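You operate a simulated robot arm through the tools that you are given. There is no shell and no other tool.

Carry out the task below with a simulated robot arm. There is one attempt and no reset: what you move stays moved.

Task
Put things in order on the top of the long table. At the end: the black battery cell from the top of the long table stands where the teal lamp stood; the orange beacon is on the blue box; the gold spacer stands on top of the white sleeve; the teal lamp is on the blue case; whatever was shut is shut again. Leave all else as you found it, and nothing knocked over. Set down upright: orange beacon, teal lamp.

The check looks at the end state, three seconds after you hand in, the way a careful person would. Anything else that was tipped, shoved, dropped, spilled or broken makes it a failure.

Robot
A 7-joint arm with a two-finger parallel gripper, fixed in place. Base frame: the origin is on the floor under the middle of its stand, x ahead of it, y to its left, z up; the work surface is at about z = 0.78. Readings come in m, degrees, newtons and seconds.
With the tool pointing down near the work surface it reaches from about 0.3 to 0.7 m from the base axis. Its first joint turns from -66.0 to 66.0 degrees. Payload 1.57 kg.
Tool frame: the origin (TCP) lies between the finger pads and is the grasp point; the fingertips stand 0.03 m ahead of it; z points along the fingers, y is the line along which they close. Largest opening 0.11 m; finger width 0.024, thickness 0.012; the body of the gripper, 0.048 by 0.112 m, starts 0.078 m behind the TCP.
Orientation is told as [roll, pitch, yaw] about the base's x, y, z axes, in that order, counted from this pose: with the fingers straight down and closing along the base's y, the tool's x points along the base's -x, its y along +y and its z along -z.

Tools
- The arm moves only by the tool servo_tool. Its argument "motion" is a list of rows, each an object (a shift or turn left out is 0, a gripper value left out holds the last) with "travel": the shift along the tool's x, y, z in m, a list of three; "rotation": the turn, a rotation vector about the tool's x, y, z in degrees, a list of three. In form: [{"travel": [x, y, z], "rotation": [ax, ay, az]}, ...]. A call has 1 to 20 rows; each row is the pose to reach, as a shift and turn from the pose commanded when the call began, along the tool's axes at that moment. "jaw" is the gripper command, from -1 (fully open) to 1 (shut), values between in proportion, set as the call begins (left out, the last holds). A row lasts 0.2 s, in which the tool goes at most 0.05 m and 8.6 degrees; a call with a longer step from one row to the next is refused whole, and so is a gripper value outside its range. Where a pose cannot be reached the arm comes as near as it can. A force on the tool above 40 N (or 10 N above the force at the start of the call, whichever is more), or a blocked arm, ends the call early, and 0.2 s more pass. Each finger travels about 0.108 m/s and halts on what it meets, pressing with about 42 N; the grip force reading is that of the motor and also rises with nothing between the fingers. The clock runs only during rows and for 0.2 s after the last one: add rows that repeat a pose to give the fingers time. It gives the time, the measured TCP pose, the force on the tool (base axes), the opening and the grip force at its end, in the units of the frame above (readings bear some noise), with the torque about the TCP (base axes, N m) and any sound that the robot's microphone picked up.
- Cameras (640 x 400 px; columns grow to the right, rows downward): "scene" is fixed at [0.151, -0.3822, 1.3979]; the picture's right is [0.88, -0.48, 0.00], its down [-0.33, -0.61, -0.72] and it looks along [0.34, 0.63, -0.70] (base axes); focal length 254 px, centre (320, 200). "wrist" rides on the gripper at [0.07, 0.016, -0.141] in the tool frame; the picture's right is [-0.23, 0.97, 0.00], its down [-0.86, -0.20, -0.48] and it looks along [-0.47, -0.11, 0.88] (tool axes); focal length 222 px, centre (320, 200).
- grab_frame(camera): a new picture of that camera. No time passes.
- pixel_to_xyz(camera, pixels): for up to 12 pixels [column, row] of the newest picture of that camera ("zoom" is the newest enlarged one), the place [x, y, z] in the base frame of the surface seen there, good to about 0.003 m, but the place of the scene camera against the robot may be out by one fixed shift of up to 0.012 m in any direction. No time passes.
- zoom(camera, box): a new picture of the part [left, top, right, bottom] of that camera's present view, enlarged. No time passes.
- hand_in(): hands the job in; it is judged then, once.

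Leave the gripper open and the arm clear of the work at the hand-in unless told otherwise.

The tools are called after "Emit:" as name(argument=value, ...) on one line, values as JSON. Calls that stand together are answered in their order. servo_tool: Moves the arm, as the interface text tells. Its arguments: {"type":"object","properties":{"motion":{"type":"array"},"jaw":{"type":"number"}},"required":["motion"]} The other tools are called the same way: grab_frame (camera) takes a picture; pixel_to_xyz (camera, pixels) gives the place of the surface under pixels of a picture; zoom (camera, box) takes an enlarged picture of a part of a camera's view; hand_in () hands the job in.

At the start:

```text
time_s: 0.0
tcp_pos: [0.4156, 0.0299, 1.1731]
tool_rot: [0.0, 0.0, 0.0]
force: [-0.2, 0.3, 0.3]
moment: [0.0, 0.02, -0.03]
grip_width: 0.1097
finger_force: 0.0
```

scene: 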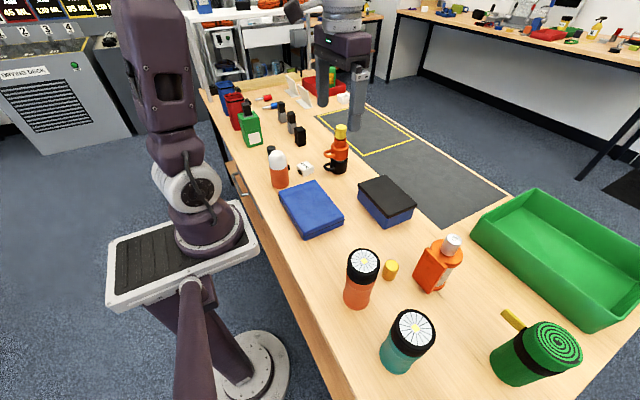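
wrist: 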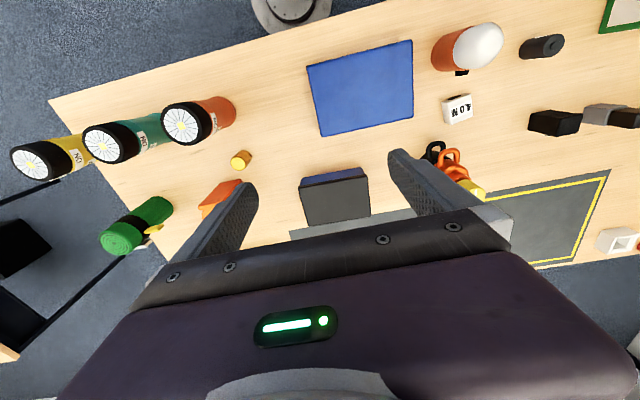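

I see a table with several lamps, boxes and bottles. First I'll enlarge parts of the scene view and the wrist view to identify the objects.

Emit:
zoom(camera="scene", box=[200, 60, 420, 200])

Emit:
zoom(camera="scene", box=[240, 150, 480, 300])

Emit:
zoom(camera="scene", box=[320, 220, 640, 400])

Emit:
zoom(camera="wrist", box=[400, 0, 640, 150])

Emit:
zoom(camera="wrist", box=[0, 50, 320, 260])

```text
2.86 times, centred on (310, 130) of scene
```

zoom: 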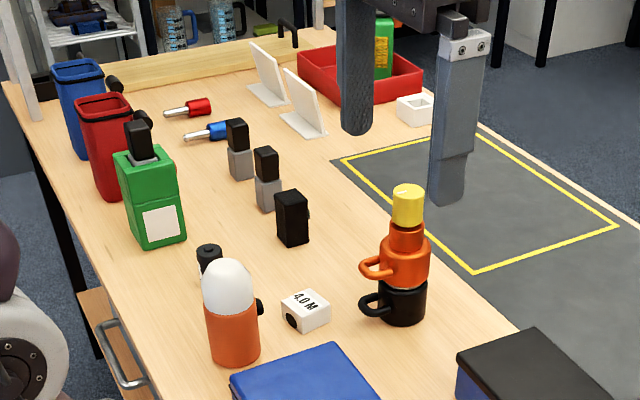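

```text
2.67 times, centred on (360, 225) of scene
```

zoom: 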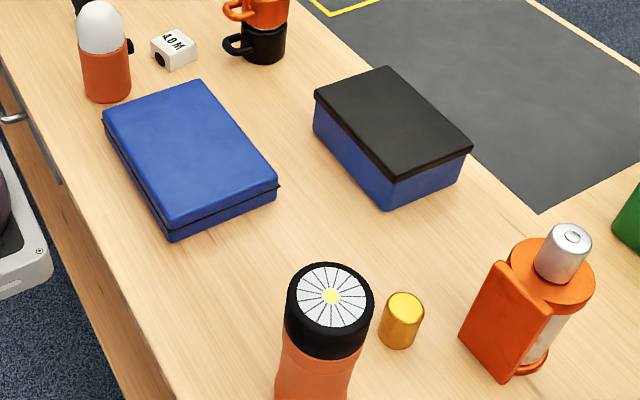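

```text
2.00 times, centred on (480, 310) of scene
```

zoom: 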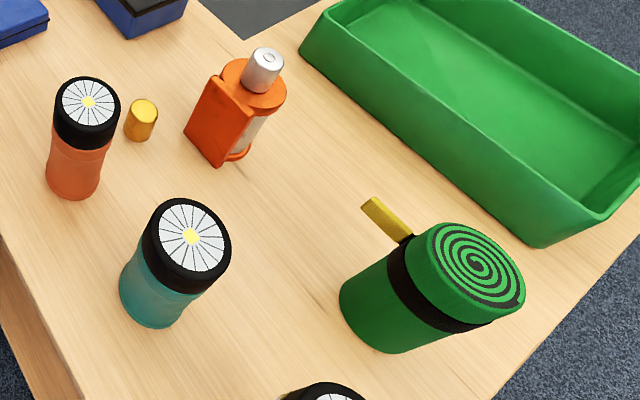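

```text
2.67 times, centred on (520, 75) of wrist
```

zoom: 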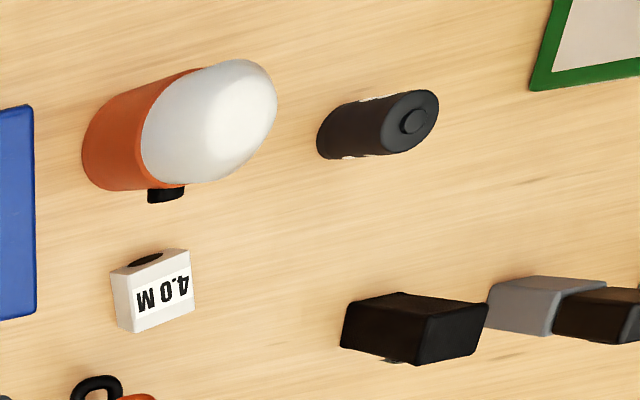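

```text
1.90 times, centred on (160, 155) of wrist
```

zoom: 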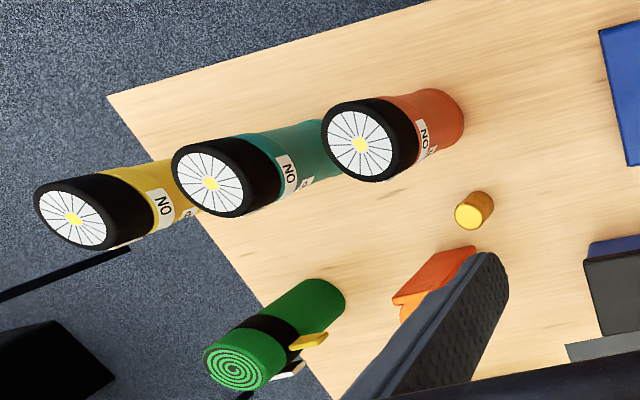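

The likely candidates are: black cylinder cell (wrist 540,47), white-domed orange beacon (scene 278,170), gold spacer (391,270), teal lamp (408,340), flat blue case (311,208), black-lidded blue box (386,200) and white square sleeve (343,98). I'll measure these in both cameras.

Emit:
pixel_to_xyz(camera="scene", pixels=[[343, 98], [345, 95], [271, 149], [277, 158], [279, 184], [306, 168], [391, 264], [391, 277], [412, 328], [397, 360], [311, 205], [386, 190]])

Emit:
pixel_to_xyz(camera="wrist", pixels=[[555, 44], [530, 48], [485, 46], [445, 52], [459, 110], [241, 160], [112, 143], [150, 125], [187, 124], [360, 85], [335, 200], [620, 240]])

Emit:
zoom(camera="wrist", box=[540, 180, 640, 280])

Emit:
zoom(camera="scene", box=[300, 60, 380, 120])

```text
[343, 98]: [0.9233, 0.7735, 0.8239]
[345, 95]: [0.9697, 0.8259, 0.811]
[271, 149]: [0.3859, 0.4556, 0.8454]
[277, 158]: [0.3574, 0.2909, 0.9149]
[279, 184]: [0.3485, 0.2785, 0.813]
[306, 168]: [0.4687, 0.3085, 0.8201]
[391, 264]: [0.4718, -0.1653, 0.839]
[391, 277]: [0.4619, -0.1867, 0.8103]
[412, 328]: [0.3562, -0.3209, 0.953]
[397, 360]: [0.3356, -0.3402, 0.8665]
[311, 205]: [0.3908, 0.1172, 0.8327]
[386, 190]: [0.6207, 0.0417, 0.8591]
```

```text
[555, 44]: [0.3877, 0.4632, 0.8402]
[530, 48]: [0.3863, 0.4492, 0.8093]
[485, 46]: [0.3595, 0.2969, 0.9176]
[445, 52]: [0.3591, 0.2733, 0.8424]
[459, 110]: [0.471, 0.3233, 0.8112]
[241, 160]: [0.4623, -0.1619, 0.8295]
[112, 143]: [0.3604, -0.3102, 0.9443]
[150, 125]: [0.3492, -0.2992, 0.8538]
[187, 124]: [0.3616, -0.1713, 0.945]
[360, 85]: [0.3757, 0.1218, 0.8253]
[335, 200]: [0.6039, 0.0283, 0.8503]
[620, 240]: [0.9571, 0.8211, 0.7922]
```

```text
4.00 times, centred on (590, 230) of wrist
```

zoom: 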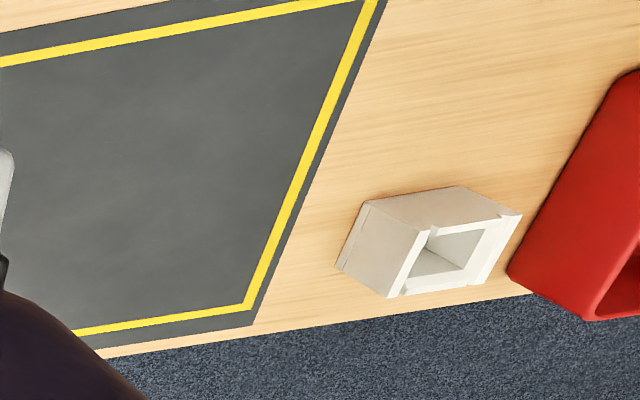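

```text
6.67 times, centred on (340, 90) of scene
```

zoom: 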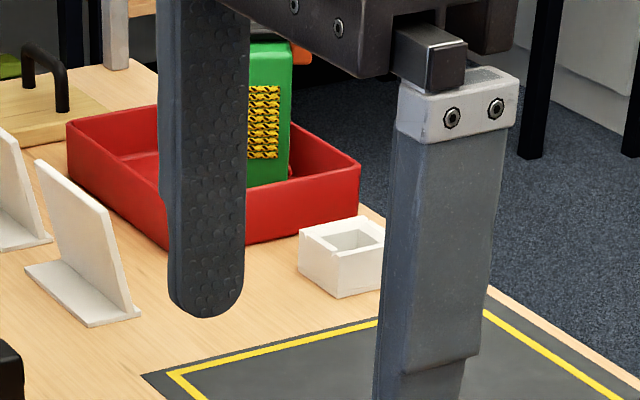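

The square white tube sits at about (0.95, 0.81), which is 1.24 m out and beyond reach. The "4.0 M" white piece near (0.47, 0.32) needs a closer look. I'll enlarge it in both views, then move the wrist camera left over it.

Emit:
zoom(camera="wrist", box=[420, 80, 500, 130])

Emit:
zoom(camera="scene", box=[260, 140, 360, 195])

Emit:
servo_tool(motion=[{"travel": [0.012, 0.0375, 0.0065]}, {"travel": [0.024, 0.075, 0.013]}, {"travel": [0.036, 0.1125, 0.02]}, {"travel": [0.048, 0.15, 0.026]}, {"travel": [0.06, 0.1875, 0.033]}, {"travel": [0.072, 0.225, 0.04]}, {"travel": [0.084, 0.2625, 0.046]}, {"travel": [0.0956, 0.3, 0.053]}, {"travel": [0.0956, 0.3, 0.053]}], jaw=-1)

```text
8.00 times, centred on (460, 105) of wrist
```

zoom: 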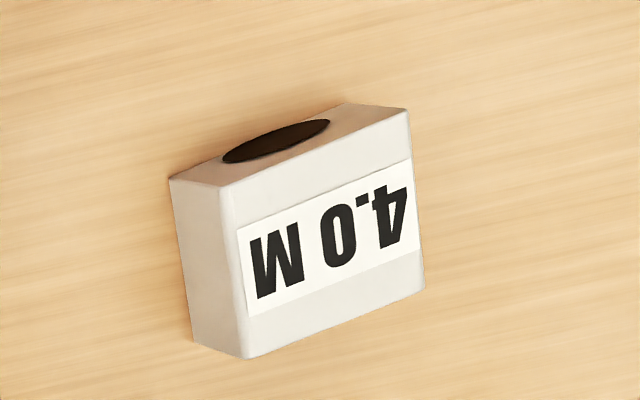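

```text
6.40 times, centred on (310, 168) of scene
```

zoom: 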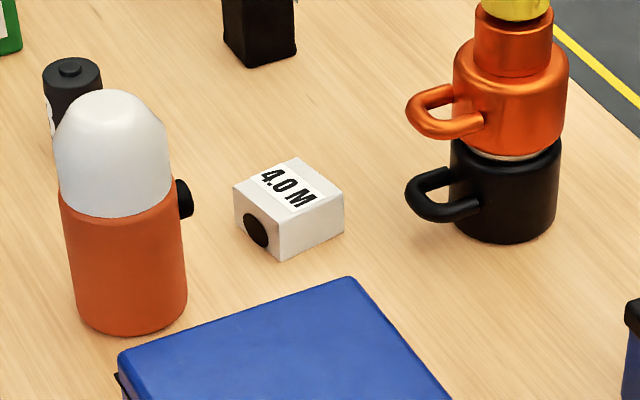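

```text
time_s: 2.0
tcp_pos: [0.3207, 0.3311, 1.1205]
tool_rot: [0.0, 0.1, -0.1]
force: [-0.8, 0.7, 0.4]
moment: [0.02, 0.02, 0.03]
grip_width: 0.1098
finger_force: 0.0
```

The white "4.0 M" block has a bore in its side, so it may be the sleeve. I'll take a wrist picture from the new position.

Emit:
grab_frame(camera="wrist")

Emit:
grab_frame(camera="scene")

```text
taken
```

wrist: 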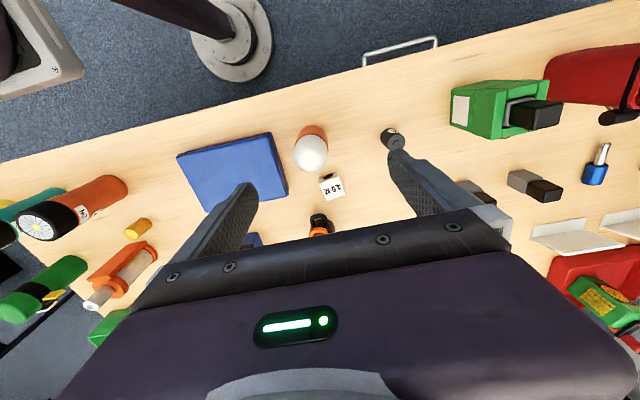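

```text
taken
```

scene: 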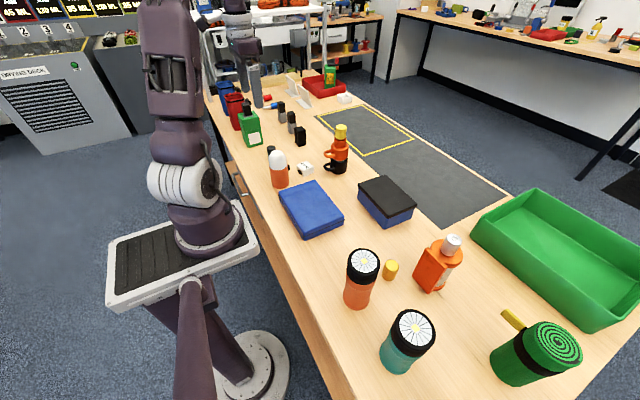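

The wrist view now shows the beacon at (311,150), the cell at (392,138), the sleeve block at (332,187), the blue case at (235,170) and a drawer handle at (400,48). I'll enlarge these and measure them.

Emit:
zoom(camera="wrist", box=[280, 110, 420, 210])

Emit:
zoom(camera="wrist", box=[160, 110, 300, 210])

Emit:
pixel_to_xyz(camera="wrist", pixels=[[388, 133], [394, 144], [311, 152], [308, 132], [332, 187], [325, 187], [340, 185], [235, 165], [180, 155], [270, 133], [286, 190], [329, 178]])

Emit:
zoom(camera="scene", box=[200, 70, 380, 180])

```text
4.00 times, centred on (350, 160) of wrist
```

zoom: 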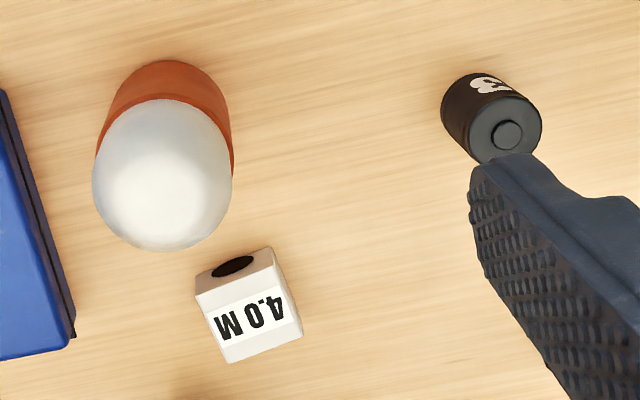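

```text
4.00 times, centred on (230, 160) of wrist
```

zoom: 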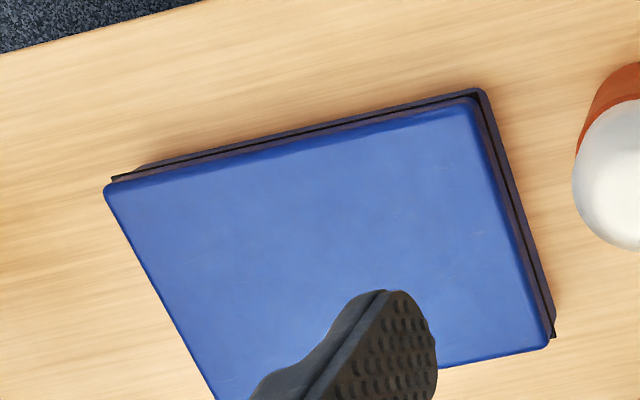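

```text
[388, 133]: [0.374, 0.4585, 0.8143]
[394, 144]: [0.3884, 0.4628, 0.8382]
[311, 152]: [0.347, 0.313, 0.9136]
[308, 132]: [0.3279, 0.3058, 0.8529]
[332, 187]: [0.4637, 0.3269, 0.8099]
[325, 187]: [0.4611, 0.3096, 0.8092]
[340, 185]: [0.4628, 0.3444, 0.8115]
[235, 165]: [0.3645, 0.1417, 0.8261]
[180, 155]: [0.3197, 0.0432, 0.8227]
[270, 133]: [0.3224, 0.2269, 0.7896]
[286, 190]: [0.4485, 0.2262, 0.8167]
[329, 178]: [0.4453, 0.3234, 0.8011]
```

```text
3.56 times, centred on (290, 125) of scene
```

zoom: 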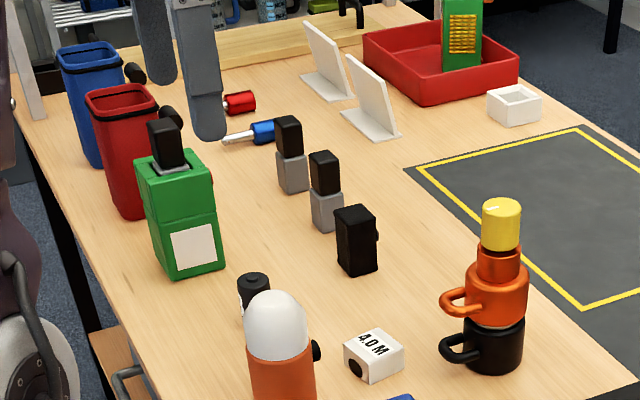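

In the enlarged view the cell's top button was near (504,134), so my earlier point was on its edge. I'll enlarge again and measure on that picture.

Emit:
zoom(camera="wrist", box=[280, 110, 420, 210])

Emit:
pixel_to_xyz(camera="zoom", pixels=[[507, 135], [475, 140], [538, 125], [500, 160], [510, 100], [160, 190], [250, 315], [205, 300], [225, 360], [300, 335], [270, 265], [233, 266]])

```text
4.00 times, centred on (350, 160) of wrist
```

zoom: 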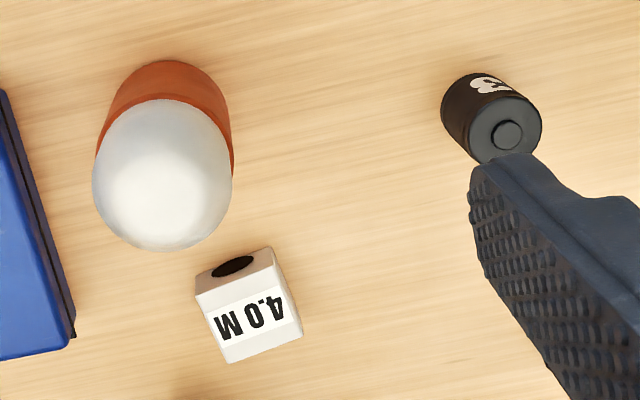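

```text
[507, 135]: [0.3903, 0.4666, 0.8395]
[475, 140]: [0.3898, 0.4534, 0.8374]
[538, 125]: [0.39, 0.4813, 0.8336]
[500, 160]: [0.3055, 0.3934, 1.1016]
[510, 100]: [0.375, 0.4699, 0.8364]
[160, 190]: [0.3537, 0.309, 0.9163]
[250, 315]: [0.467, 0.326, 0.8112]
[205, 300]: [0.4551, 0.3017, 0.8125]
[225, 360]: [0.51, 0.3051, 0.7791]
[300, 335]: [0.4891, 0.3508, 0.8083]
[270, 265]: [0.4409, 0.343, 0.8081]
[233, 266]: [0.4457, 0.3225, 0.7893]
```

The cell's top centre is near (0.389, 0.467, 0.839), the sleeve's top near (0.468, 0.326, 0.811), and the beacon's dome near (0.353, 0.305). I'll swing the arm right, staying high at z≈1.16, to look at the lamps and the spacer.

Emit:
pixel_to_xyz(camera="wrist", pixels=[[480, 110], [530, 112], [470, 130], [410, 40], [320, 225], [540, 190]])

Emit:
servo_tool(motion=[{"travel": [0.003, -0.046, -0.003]}, {"travel": [0.006, -0.092, -0.006]}, {"travel": [0.009, -0.138, -0.009]}, {"travel": [0.012, -0.184, -0.012]}, {"travel": [0.015, -0.23, -0.015]}, {"travel": [0.018, -0.276, -0.018]}, {"travel": [0.021, -0.322, -0.021]}, {"travel": [0.024, -0.368, -0.024]}, {"travel": [0.027, -0.414, -0.027]}, {"travel": [0.03, -0.46, -0.03]}, {"travel": [0.033, -0.506, -0.033]}, {"travel": [0.036, -0.552, -0.036]}, {"travel": [0.04, -0.598, -0.04]}, {"travel": [0.04, -0.598, -0.04]}])

Emit:
grab_frame(camera="wrist")

```text
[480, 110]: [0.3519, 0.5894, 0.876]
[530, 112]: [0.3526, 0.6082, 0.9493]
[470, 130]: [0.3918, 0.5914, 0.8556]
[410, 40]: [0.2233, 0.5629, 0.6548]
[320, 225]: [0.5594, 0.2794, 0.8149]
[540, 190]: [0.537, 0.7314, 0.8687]
```

```text
time_s: 5.0
tcp_pos: [0.2806, -0.2693, 1.1603]
tool_rot: [0.0, 0.0, 0.0]
force: [0.0, -0.1, -0.1]
moment: [-0.02, 0.0, -0.01]
grip_width: 0.1099
finger_force: 0.2
```

```text
taken
```

wrist: 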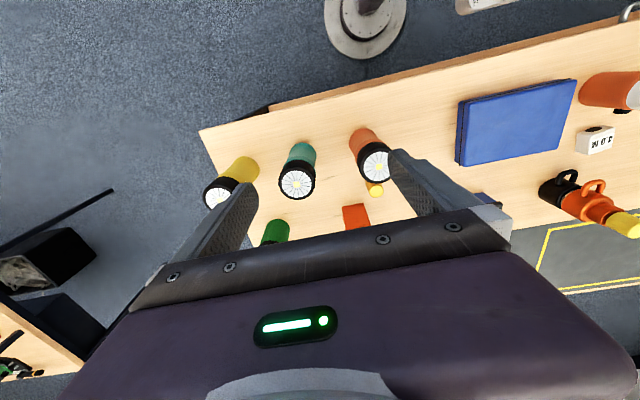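

The three lamps are at (230,180), (298,170) and (370,152). I'll enlarge to find the teal lamp's base and head precisely.

Emit:
zoom(camera="wrist", box=[260, 120, 400, 220])

Emit:
pixel_to_xyz(camera="zoom", pixels=[[165, 262], [100, 262], [233, 262], [165, 315], [165, 215], [200, 135], [195, 100], [150, 120], [240, 120], [525, 300], [525, 180], [490, 260]])

```text
4.00 times, centred on (330, 170) of wrist
```

zoom: 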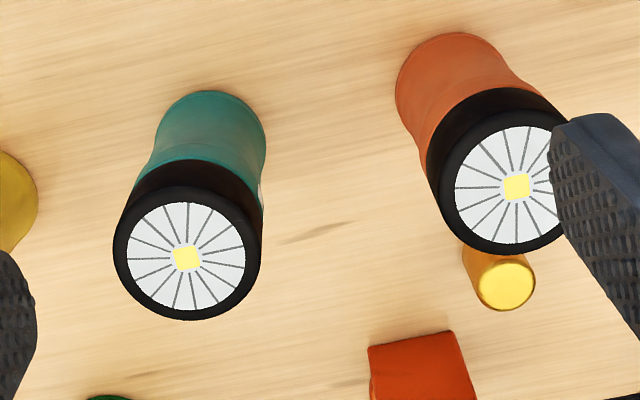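

```text
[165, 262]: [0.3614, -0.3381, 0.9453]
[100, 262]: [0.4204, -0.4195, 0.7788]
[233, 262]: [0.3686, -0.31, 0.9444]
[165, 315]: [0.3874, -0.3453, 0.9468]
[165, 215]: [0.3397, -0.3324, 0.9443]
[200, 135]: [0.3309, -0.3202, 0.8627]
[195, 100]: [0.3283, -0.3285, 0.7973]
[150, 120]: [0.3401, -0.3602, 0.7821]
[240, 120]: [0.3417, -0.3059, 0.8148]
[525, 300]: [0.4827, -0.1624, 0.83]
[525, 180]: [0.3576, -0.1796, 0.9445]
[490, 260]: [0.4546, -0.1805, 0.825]
```

I'll sample the rim of the teal lamp's head, plus points on the orange lamp and the spacer, to fix their centres.

Emit:
pixel_to_xyz(camera="zoom", pixels=[[187, 258], [122, 250], [254, 258], [190, 314], [187, 195], [145, 300], [235, 300], [517, 187], [505, 285], [505, 305], [475, 285], [532, 285]])

Emit:
zoom(camera="wrist", box=[180, 130, 320, 230])

Emit:
pixel_to_xyz(camera="wrist", pixels=[[215, 195], [245, 165], [275, 235], [355, 215], [270, 105], [205, 130]])

```text
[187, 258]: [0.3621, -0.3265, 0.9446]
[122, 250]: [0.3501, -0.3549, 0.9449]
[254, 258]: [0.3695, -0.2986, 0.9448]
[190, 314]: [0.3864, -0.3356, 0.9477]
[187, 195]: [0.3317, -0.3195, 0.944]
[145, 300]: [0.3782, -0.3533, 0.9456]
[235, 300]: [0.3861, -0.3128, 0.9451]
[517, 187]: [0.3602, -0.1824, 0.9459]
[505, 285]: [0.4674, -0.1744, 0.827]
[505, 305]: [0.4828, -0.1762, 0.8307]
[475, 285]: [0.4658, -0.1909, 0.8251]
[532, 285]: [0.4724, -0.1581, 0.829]
```

```text
4.00 times, centred on (250, 180) of wrist
```

zoom: 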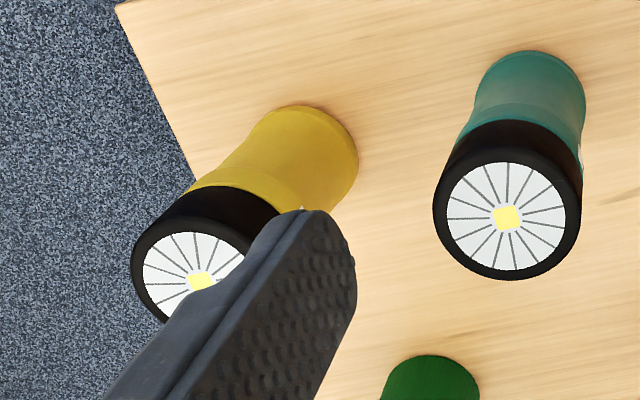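

```text
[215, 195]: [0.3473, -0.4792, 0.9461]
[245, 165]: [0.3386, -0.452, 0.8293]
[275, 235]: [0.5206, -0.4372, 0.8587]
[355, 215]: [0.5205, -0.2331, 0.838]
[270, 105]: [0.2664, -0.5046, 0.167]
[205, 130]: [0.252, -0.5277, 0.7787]
```

The teal lamp's head is centred at about (0.360, -0.327), radius about 0.03, with its top at 0.945. I'll move above it to z≈1.05 and check alignment.

Emit:
servo_tool(motion=[{"travel": [-0.02, -0.0145, 0.0275]}, {"travel": [-0.04, -0.029, 0.055]}, {"travel": [-0.06, -0.0435, 0.0825]}, {"travel": [-0.0794, -0.0577, 0.11]}, {"travel": [-0.0794, -0.0577, 0.11]}])

Emit:
grab_frame(camera="wrist")

Emit:
zoom(camera="scene", box=[320, 220, 480, 400])

```text
time_s: 6.2
tcp_pos: [0.3606, -0.3266, 1.0496]
tool_rot: [0.1, 0.0, 0.0]
force: [0.1, -0.2, 0.3]
moment: [0.01, 0.0, -0.01]
grip_width: 0.1099
finger_force: 0.0
```

```text
taken
```

wrist: 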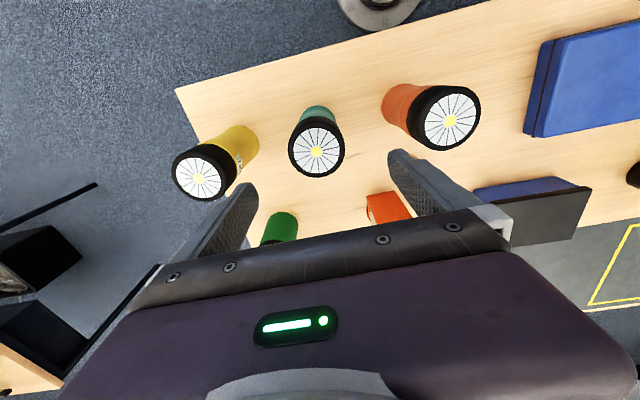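

```text
2.22 times, centred on (400, 310) of scene
```

zoom: 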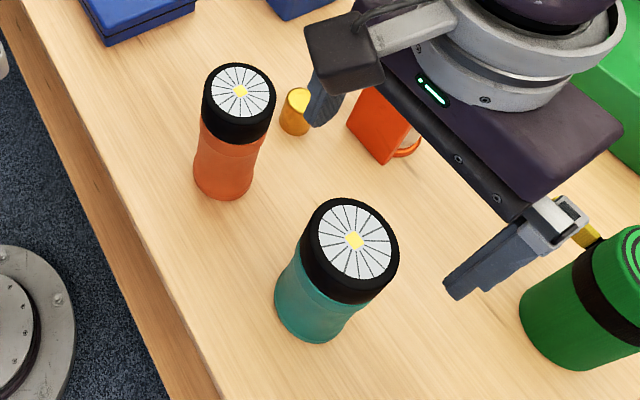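

The tool axis should meet z=0.945 at pixel (320.5,152), and the lamp head's centre appears near (316.5,152), so it is a few mm off. I'll measure it.

Emit:
zoom(camera="wrist", box=[270, 90, 370, 190])

Emit:
pixel_to_xyz(camera="wrist", pixels=[[316, 152], [292, 150], [341, 152], [317, 174], [316, 128], [316, 108], [305, 112], [330, 112]])

```text
4.00 times, centred on (320, 140) of wrist
```

zoom: 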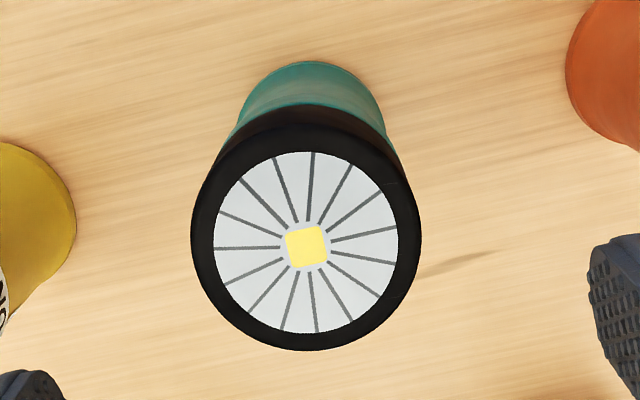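

```text
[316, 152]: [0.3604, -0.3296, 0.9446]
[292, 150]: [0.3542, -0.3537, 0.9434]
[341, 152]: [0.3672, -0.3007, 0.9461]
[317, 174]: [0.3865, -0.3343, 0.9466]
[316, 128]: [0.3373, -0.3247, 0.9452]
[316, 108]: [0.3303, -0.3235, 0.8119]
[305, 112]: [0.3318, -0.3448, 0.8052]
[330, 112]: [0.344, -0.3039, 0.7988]
```

The lamp's centre is (0.3604, -0.329). I'll shift -0.0025 in y and descend to TCP z≈0.92, with the fingers still open.

Emit:
servo_tool(motion=[{"travel": [0, -0.0025, 0.0]}, {"travel": [0, -0.0025, 0.03]}, {"travel": [0, -0.0025, 0.06]}, {"travel": [0, -0.0025, 0.09]}, {"travel": [0, -0.0025, 0.115]}, {"travel": [0, -0.0025, 0.13]}, {"travel": [0, -0.0025, 0.13]}])

Emit:
grab_frame(camera="wrist")

Emit:
zoom(camera="scene", box=[320, 220, 480, 400])

```text
time_s: 7.8
tcp_pos: [0.3591, -0.3277, 0.9214]
tool_rot: [0.1, 0.1, 0.0]
force: [1.1, -0.5, -0.1]
moment: [0.01, -0.01, 0.03]
grip_width: 0.1099
finger_force: 0.1
```

```text
taken
```

wrist: 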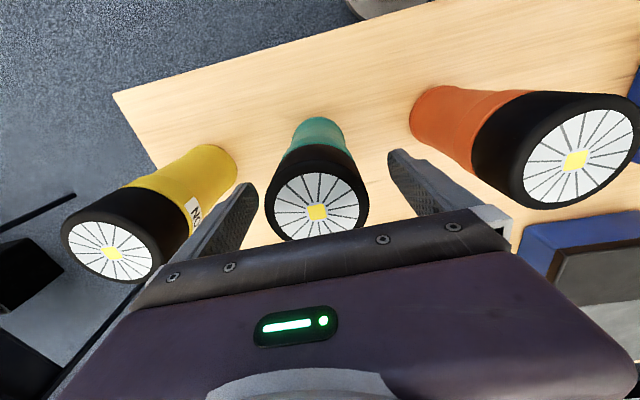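

```text
2.22 times, centred on (400, 310) of scene
```

zoom: 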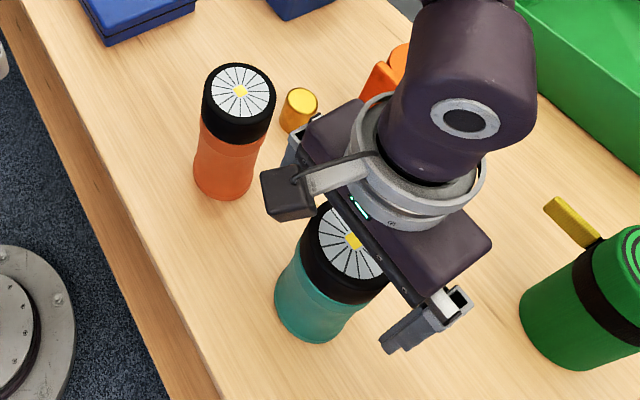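

The lamp top shows at (317,212) while the tool axis at that height should be (321,211), so I'll shift another 2 mm toward -y.

Emit:
servo_tool(motion=[{"travel": [0, -0.002, 0.001]}, {"travel": [0, -0.002, 0.001]}, {"travel": [0, -0.002, 0.001]}])

Emit:
servo_tool(motion=[{"travel": [0, 0, 0]}, {"travel": [0, 0, 0]}, {"travel": [0, 0, 0]}, {"travel": [0, 0, 0]}], jaw=1)

Emit:
grab_frame(camera="wrist")

Emit:
zoom(camera="scene", box=[320, 220, 480, 400])

```text
time_s: 8.6
tcp_pos: [0.3603, -0.3294, 0.9193]
tool_rot: [0.0, 0.0, 0.1]
force: [-0.1, 0.7, 0.7]
moment: [0.0, -0.01, -0.02]
grip_width: 0.1098
finger_force: 0.1
```

```text
time_s: 9.6
tcp_pos: [0.3596, -0.33, 0.9191]
tool_rot: [-0.1, 0.0, 0.0]
force: [0.2, -1.7, -0.1]
moment: [-0.14, -0.01, 0.01]
grip_width: 0.0649
finger_force: 41.7
```

```text
taken
```

wrist: 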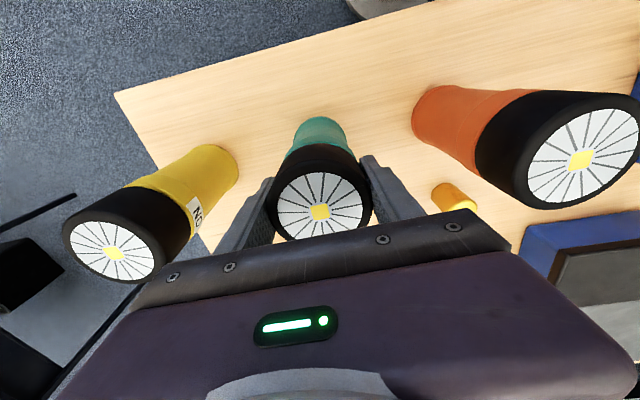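

```text
2.22 times, centred on (400, 310) of scene
```

zoom: 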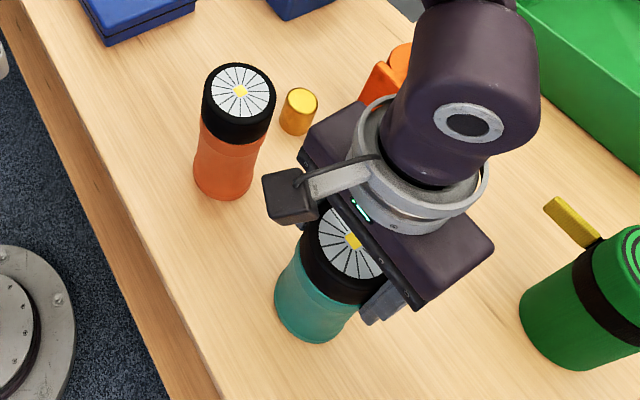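

The lamp is gripped with an opening of 0.065, centred at about (0.360, -0.330), which I'll record as its standing place. I'll lift straight up 0.22 m.

Emit:
servo_tool(motion=[{"travel": [0, 0, -0.01]}, {"travel": [0, 0, -0.03]}, {"travel": [0, 0, -0.06]}, {"travel": [0, 0, -0.1]}, {"travel": [0, 0, -0.14]}, {"travel": [0, 0, -0.18]}, {"travel": [0, 0, -0.21]}, {"travel": [0, 0, -0.22]}, {"travel": [0, 0, -0.22]}])

Emit:
grab_frame(camera="wrist")

Emit:
grab_frame(camera="scene")

```text
time_s: 11.6
tcp_pos: [0.3616, -0.3293, 1.1406]
tool_rot: [0.0, 0.0, 0.0]
force: [0.1, 0.2, -2.5]
moment: [0.03, -0.01, -0.01]
grip_width: 0.0651
finger_force: 41.8
```

```text
taken
```

wrist: 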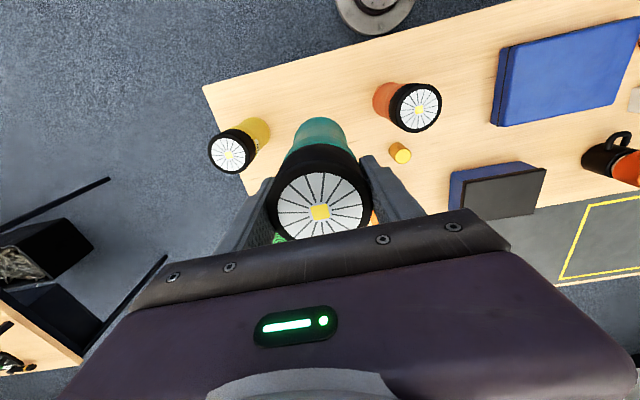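

```text
taken
```

scene: 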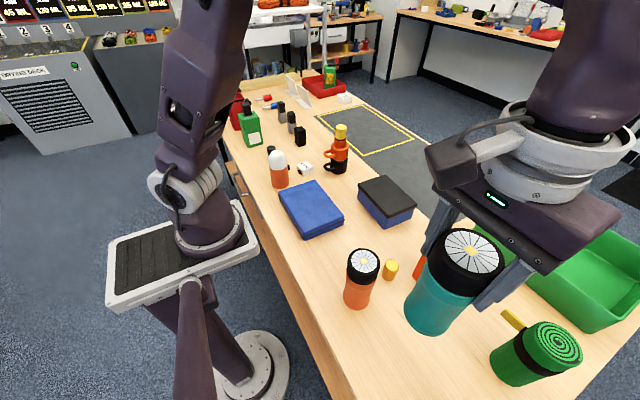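

The lamp is held upright and clear. Now I'll measure the blue case's top corners and the box lid in the wrist view, since that camera is better calibrated to the robot.

Emit:
zoom(camera="wrist", box=[440, 10, 640, 230])

Emit:
pixel_to_xyz(camera="wrist", pixels=[[510, 52], [510, 120], [580, 70], [630, 30], [500, 90], [612, 100], [470, 180], [540, 175], [500, 195], [470, 213], [535, 210], [398, 152]])

Emit:
pixel_to_xyz(camera="scene", pixels=[[281, 190], [318, 182], [343, 214], [305, 235], [311, 208], [360, 184], [383, 177], [414, 208], [388, 219], [386, 196], [305, 224], [330, 200]])

```text
1.82 times, centred on (540, 120) of wrist
```

zoom: 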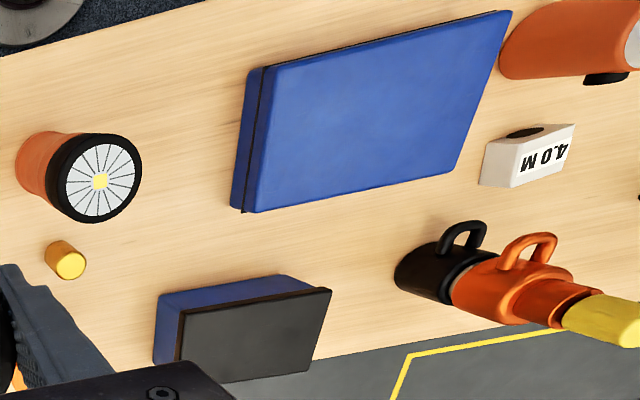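

```text
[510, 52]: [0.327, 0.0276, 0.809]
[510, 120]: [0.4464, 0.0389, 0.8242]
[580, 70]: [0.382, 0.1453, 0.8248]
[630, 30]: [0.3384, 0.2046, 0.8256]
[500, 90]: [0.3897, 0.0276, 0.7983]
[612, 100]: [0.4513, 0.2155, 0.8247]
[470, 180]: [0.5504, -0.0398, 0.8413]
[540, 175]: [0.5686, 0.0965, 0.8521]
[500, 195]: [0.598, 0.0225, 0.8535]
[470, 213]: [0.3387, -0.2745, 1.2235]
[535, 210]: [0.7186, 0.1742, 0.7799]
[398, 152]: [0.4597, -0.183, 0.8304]
```

```text
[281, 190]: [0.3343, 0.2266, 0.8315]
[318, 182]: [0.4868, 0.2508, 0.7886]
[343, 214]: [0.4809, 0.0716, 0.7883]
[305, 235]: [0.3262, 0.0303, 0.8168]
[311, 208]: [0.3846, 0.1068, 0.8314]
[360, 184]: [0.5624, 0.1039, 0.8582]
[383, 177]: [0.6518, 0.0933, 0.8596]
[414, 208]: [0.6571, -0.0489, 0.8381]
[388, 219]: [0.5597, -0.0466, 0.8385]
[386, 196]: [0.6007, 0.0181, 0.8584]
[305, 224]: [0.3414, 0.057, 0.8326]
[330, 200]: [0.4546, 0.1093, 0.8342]
```

The case top spans roughly x 0.325–0.46, y 0.03–0.225 at z≈0.825, so its centre is (0.392, 0.127). I'll carry the lamp there at the present height; its bottom is at about 1.0, clear of the orange lamp.

Emit:
servo_tool(motion=[{"travel": [-0.001, 0.02, 0]}, {"travel": [-0.004, 0.06, 0]}, {"travel": [-0.007, 0.105, 0]}, {"travel": [-0.01, 0.15, 0]}, {"travel": [-0.013, 0.195, 0]}, {"travel": [-0.016, 0.24, 0]}, {"travel": [-0.019, 0.285, 0]}, {"travel": [-0.022, 0.33, 0]}, {"travel": [-0.025, 0.375, 0]}, {"travel": [-0.028, 0.415, 0]}, {"travel": [-0.03, 0.44, 0]}, {"travel": [-0.0315, 0.457, 0]}, {"travel": [-0.0315, 0.457, 0]}, {"travel": [-0.0315, 0.457, 0]}])

Emit:
grab_frame(camera="wrist")

Emit:
grab_frame(camera="scene")

```text
time_s: 14.6
tcp_pos: [0.3922, 0.1279, 1.1385]
tool_rot: [0.0, -0.1, 0.0]
force: [-0.9, 0.6, -2.8]
moment: [0.04, -0.06, -0.02]
grip_width: 0.0649
finger_force: 41.8
```

```text
taken
```

wrist: 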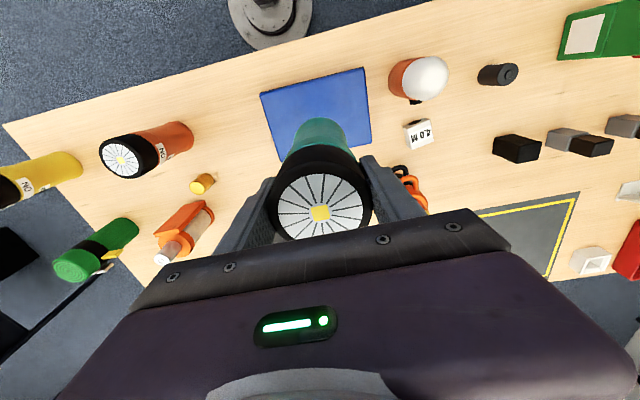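

```text
taken
```

scene: 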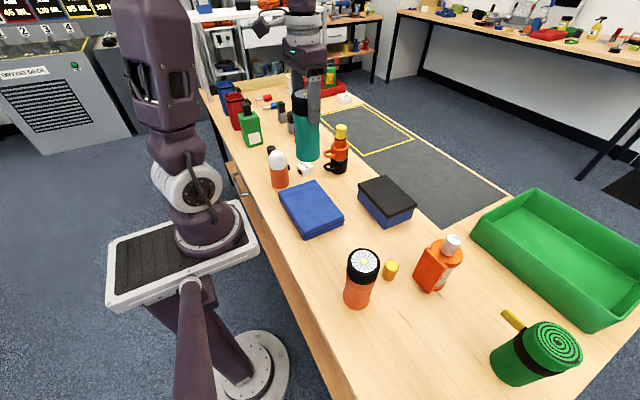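

The lamp is above the case. I'll lower to TCP z≈0.972, where the lamp's bottom should be about 7 mm above the case.

Emit:
servo_tool(motion=[{"travel": [0, 0, 0.03]}, {"travel": [0, 0, 0.065]}, {"travel": [0, 0, 0.1]}, {"travel": [0, 0, 0.13]}, {"travel": [0, 0, 0.15]}, {"travel": [0, 0, 0.1665]}, {"travel": [0, 0, 0.1665]}, {"travel": [0, 0, 0.1665]}])

Emit:
zoom(camera="scene", box=[240, 100, 400, 250])

Emit:
grab_frame(camera="wrist")

```text
time_s: 16.4
tcp_pos: [0.3913, 0.1283, 0.972]
tool_rot: [0.0, 0.0, 0.0]
force: [0.4, -1.0, -3.1]
moment: [0.0, 0.0, 0.02]
grip_width: 0.0648
finger_force: 42.4
```

```text
2.67 times, centred on (320, 175) of scene
```

zoom: 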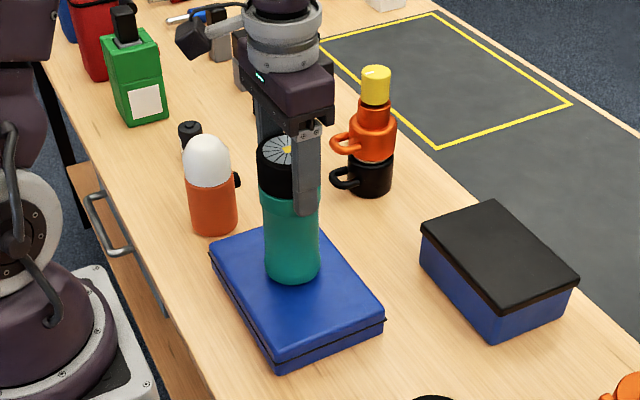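

```text
taken
```

wrist: 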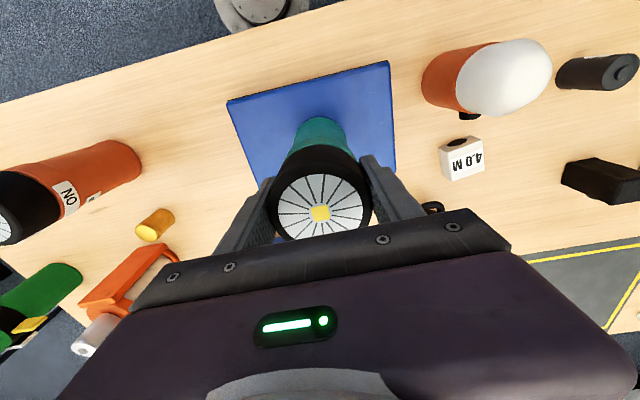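

It is centred over the case. I'll lower slowly by 1 mm rows and watch the force.

Emit:
servo_tool(motion=[{"travel": [0, 0, 0.001]}, {"travel": [0, 0, 0.002]}, {"travel": [0, 0, 0.003]}, {"travel": [0, 0, 0.004]}, {"travel": [0, 0, 0.005]}, {"travel": [0, 0, 0.005]}])

```text
time_s: 17.8
tcp_pos: [0.3914, 0.1275, 0.9677]
tool_rot: [0.1, 0.0, 0.1]
force: [0.8, -0.1, -1.7]
moment: [0.01, 0.02, 0.02]
grip_width: 0.0652
finger_force: 42.9
```

The force is about the same, with the weight still carried. I'll go 2 mm more.

Emit:
servo_tool(motion=[{"travel": [0, 0, 0.0005]}, {"travel": [0, 0, 0.001]}, {"travel": [0, 0, 0.0015]}, {"travel": [0, 0, 0.002]}, {"travel": [0, 0, 0.002]}])

```text
time_s: 19.0
tcp_pos: [0.3914, 0.1269, 0.9656]
tool_rot: [0.1, 0.1, 0.0]
force: [-0.1, 0.2, -2.7]
moment: [0.03, 0.02, 0.02]
grip_width: 0.0649
finger_force: 42.0
```

Still no contact, so I'll go 2 mm lower.

Emit:
servo_tool(motion=[{"travel": [0, 0, 0.0005]}, {"travel": [0, 0, 0.001]}, {"travel": [0, 0, 0.0015]}, {"travel": [0, 0, 0.002]}, {"travel": [0, 0, 0.002]}])

```text
time_s: 20.1
tcp_pos: [0.3921, 0.1273, 0.9658]
tool_rot: [0.0, -0.1, 0.0]
force: [-2.6, -1.6, 10.8]
moment: [-0.18, 0.23, 0.01]
grip_width: 0.0649
finger_force: 42.6
stopped in row 5: the force on the tool passed its limit at 42 N (the readings are from after the stop); the commanded pose is now the measured one
```

Contact is made, with the case top reached. I'll ease up 0.5 mm, then open the fingers.

Emit:
servo_tool(motion=[{"travel": [0, 0, -0.0007]}, {"travel": [0, 0, -0.0007]}])

Emit:
servo_tool(motion=[{"travel": [0, 0, 0]}, {"travel": [0, 0, 0]}, {"travel": [0, 0, 0]}, {"travel": [0, 0, 0]}], jaw=-1)

Emit:
grab_frame(camera="wrist")

Emit:
zoom(camera="scene", box=[240, 100, 400, 250])

```text
time_s: 20.7
tcp_pos: [0.3912, 0.1273, 0.9652]
tool_rot: [0.0, -0.1, 0.1]
force: [0.2, 0.5, -2.7]
moment: [0.01, 0.01, 0.0]
grip_width: 0.0652
finger_force: 42.1
```

```text
time_s: 21.7
tcp_pos: [0.3912, 0.1273, 0.9655]
tool_rot: [0.0, -0.1, 0.0]
force: [-0.2, 0.6, 0.6]
moment: [0.04, 0.02, 0.04]
grip_width: 0.1098
finger_force: 0.0
```

```text
taken
```

wrist: 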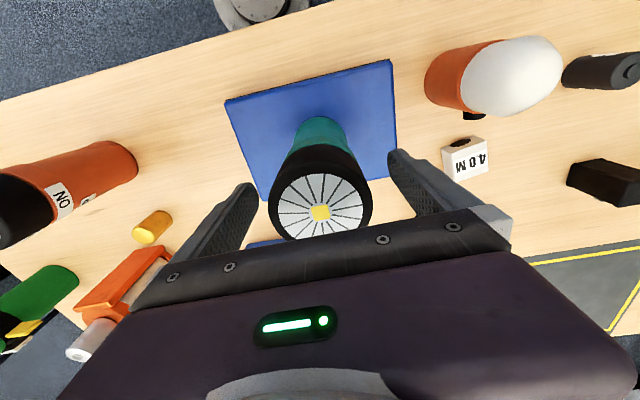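

```text
2.67 times, centred on (320, 175) of scene
```

zoom: 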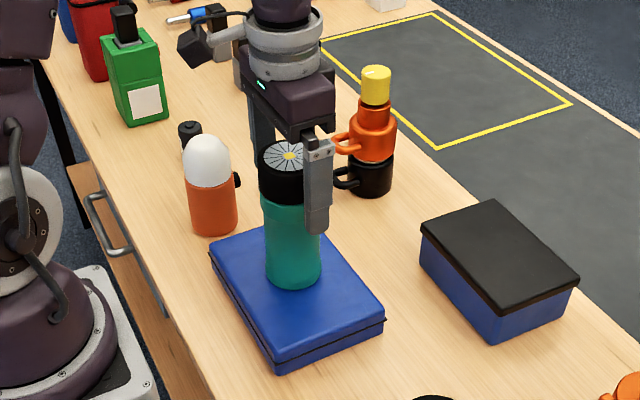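

The lamp stands upright on the case. I'll rise straight up to about z=1.14, then go over toward the battery cell at (0.389, 0.467).

Emit:
servo_tool(motion=[{"travel": [0, 0, -0.02]}, {"travel": [0, 0, -0.06]}, {"travel": [0, 0, -0.1]}, {"travel": [0, 0, -0.14]}, {"travel": [0, 0, -0.175]}, {"travel": [0, 0.04, -0.175]}, {"travel": [0, 0.085, -0.175]}, {"travel": [0, 0.13, -0.175]}, {"travel": [0, 0.175, -0.175]}, {"travel": [0, 0.22, -0.175]}, {"travel": [0, 0.265, -0.175]}, {"travel": [0.001, 0.305, -0.165]}, {"travel": [0.002, 0.34, -0.14]}, {"travel": [0.002, 0.34, -0.1]}, {"travel": [0.002, 0.34, -0.06]}, {"travel": [0.002, 0.34, -0.02]}, {"travel": [0.002, 0.34, -0.01]}, {"travel": [0.002, 0.34, -0.01]}])

Emit:
grab_frame(camera="wrist")

Emit:
grab_frame(camera="scene")

```text
time_s: 25.5
tcp_pos: [0.3881, 0.4676, 0.9756]
tool_rot: [-0.1, -0.1, 0.0]
force: [-0.3, -0.1, 0.1]
moment: [-0.02, 0.03, -0.02]
grip_width: 0.11
finger_force: 0.0
```

```text
taken
```

wrist: 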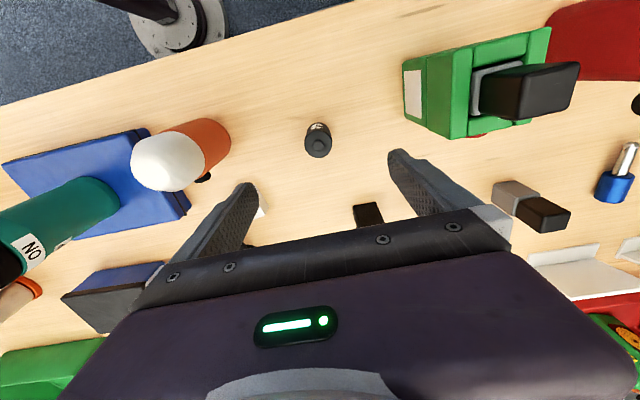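

```text
taken
```

scene: 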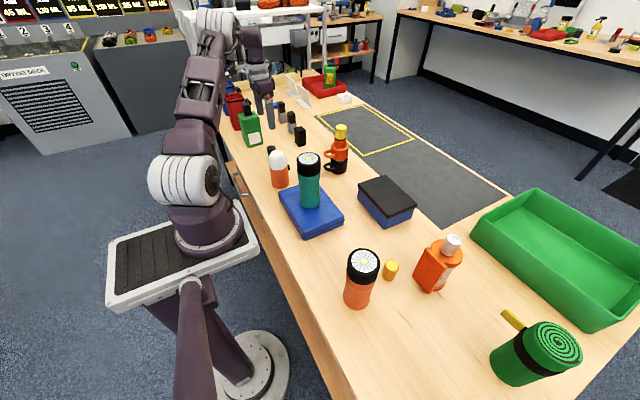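

The cell's top shows near (318,147), and the tool axis at that height should be (320.5,144.5). I'll measure more finely.

Emit:
zoom(camera="wrist", box=[280, 100, 360, 180])

Emit:
pixel_to_xyz(camera="zoom", pixels=[[320, 200], [310, 235], [250, 235], [370, 235], [310, 285], [310, 190]])

Emit:
pixel_to_xyz(camera="wrist", pixels=[[318, 147], [308, 147], [328, 147], [318, 155], [318, 139], [319, 129], [312, 130], [326, 130], [410, 95], [445, 130]])

```text
5.00 times, centred on (320, 140) of wrist
```

zoom: 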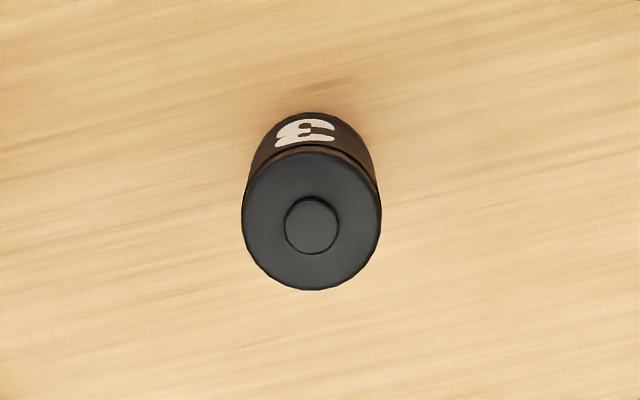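

```text
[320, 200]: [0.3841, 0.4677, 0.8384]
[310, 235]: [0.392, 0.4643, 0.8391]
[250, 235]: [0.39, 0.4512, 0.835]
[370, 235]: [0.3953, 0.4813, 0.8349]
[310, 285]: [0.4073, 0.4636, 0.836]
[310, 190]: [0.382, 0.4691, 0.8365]
```

```text
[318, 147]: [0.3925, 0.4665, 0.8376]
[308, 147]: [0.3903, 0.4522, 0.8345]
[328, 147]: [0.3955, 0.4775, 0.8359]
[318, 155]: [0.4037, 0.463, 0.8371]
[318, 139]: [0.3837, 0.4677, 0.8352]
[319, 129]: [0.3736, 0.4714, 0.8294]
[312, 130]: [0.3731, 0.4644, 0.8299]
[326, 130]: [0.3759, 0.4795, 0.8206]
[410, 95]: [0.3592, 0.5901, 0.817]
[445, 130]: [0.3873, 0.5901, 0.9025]
```

The cell's top centre is (0.3905, 0.4655), radius about 0.017. I'll correct laterally and descend to TCP z≈0.818, so the fingertips end about 9 mm above the table.

Emit:
servo_tool(motion=[{"travel": [-0.0024, -0.0021, 0.0]}, {"travel": [-0.0024, -0.0021, 0.04]}, {"travel": [-0.0024, -0.0021, 0.08]}, {"travel": [-0.0024, -0.0021, 0.115]}, {"travel": [-0.0024, -0.0021, 0.14]}, {"travel": [-0.0024, -0.0021, 0.157]}, {"travel": [-0.0024, -0.0021, 0.157]}, {"travel": [-0.0024, -0.0021, 0.157]}])

Emit:
grab_frame(camera="wrist")

```text
time_s: 27.3
tcp_pos: [0.3924, 0.4655, 0.8187]
tool_rot: [0.0, -0.1, 0.0]
force: [0.1, 0.9, 0.8]
moment: [0.02, 0.03, -0.01]
grip_width: 0.1102
finger_force: 0.0
```

```text
taken
```

wrist: 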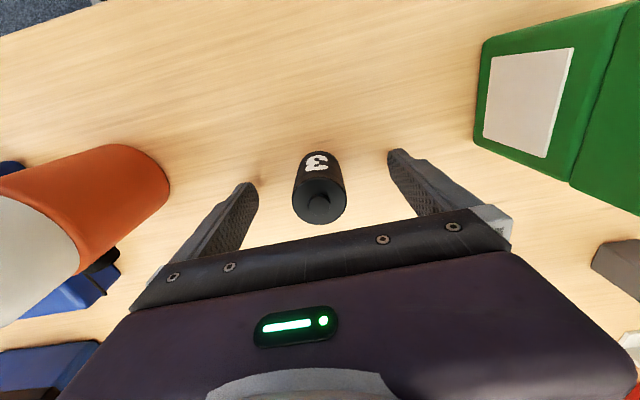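

The cell is centred between the fingers at (320,204). I'll close the gripper.

Emit:
servo_tool(motion=[{"travel": [0, 0, 0]}, {"travel": [0, 0, 0]}, {"travel": [0, 0, 0]}, {"travel": [0, 0, 0]}, {"travel": [0, 0, 0]}], jaw=1)

Emit:
grab_frame(camera="wrist")

```text
time_s: 28.5
tcp_pos: [0.3921, 0.465, 0.8186]
tool_rot: [0.0, -0.2, 0.0]
force: [-0.2, 0.7, -0.4]
moment: [-0.02, 0.01, -0.01]
grip_width: 0.0346
finger_force: 42.5
```

```text
taken
```

wrist: 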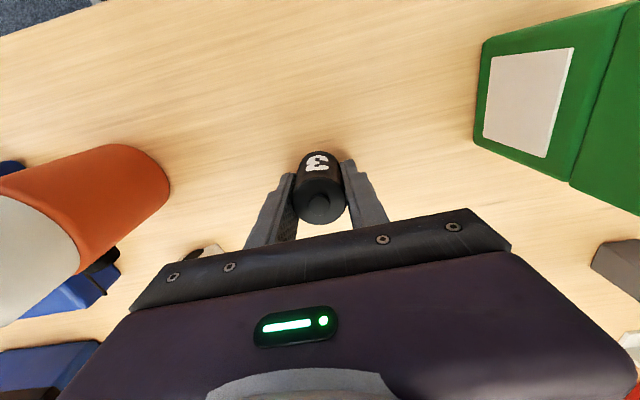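

Gripped at 0.0346. I'll lift straight up 0.32 m first.

Emit:
servo_tool(motion=[{"travel": [0, 0, -0.01]}, {"travel": [0, 0, -0.04]}, {"travel": [0, 0, -0.085]}, {"travel": [0, 0, -0.13]}, {"travel": [0, 0, -0.175]}, {"travel": [0, 0, -0.22]}, {"travel": [0, 0, -0.265]}, {"travel": [0, 0, -0.3]}, {"travel": [0, 0, -0.32]}, {"travel": [0, 0, -0.32]}])

Emit:
grab_frame(camera="wrist")

```text
time_s: 30.7
tcp_pos: [0.3855, 0.4559, 1.1297]
tool_rot: [0.1, -0.2, 0.0]
force: [-0.6, -0.1, -1.4]
moment: [0.01, 0.0, 0.01]
grip_width: 0.0349
finger_force: 42.2
out of reach, approached as far as the arm can: row 8, 9, 10
```

```text
taken
```

wrist: 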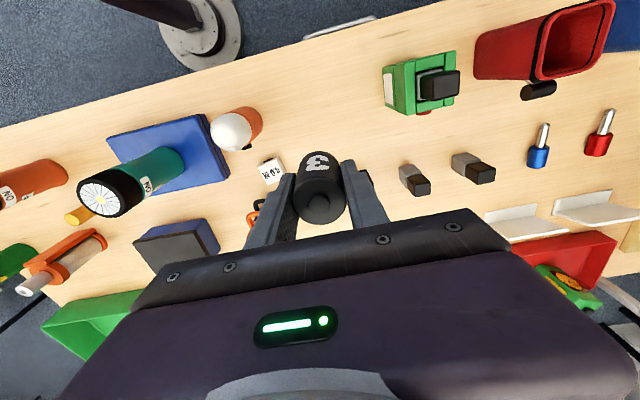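

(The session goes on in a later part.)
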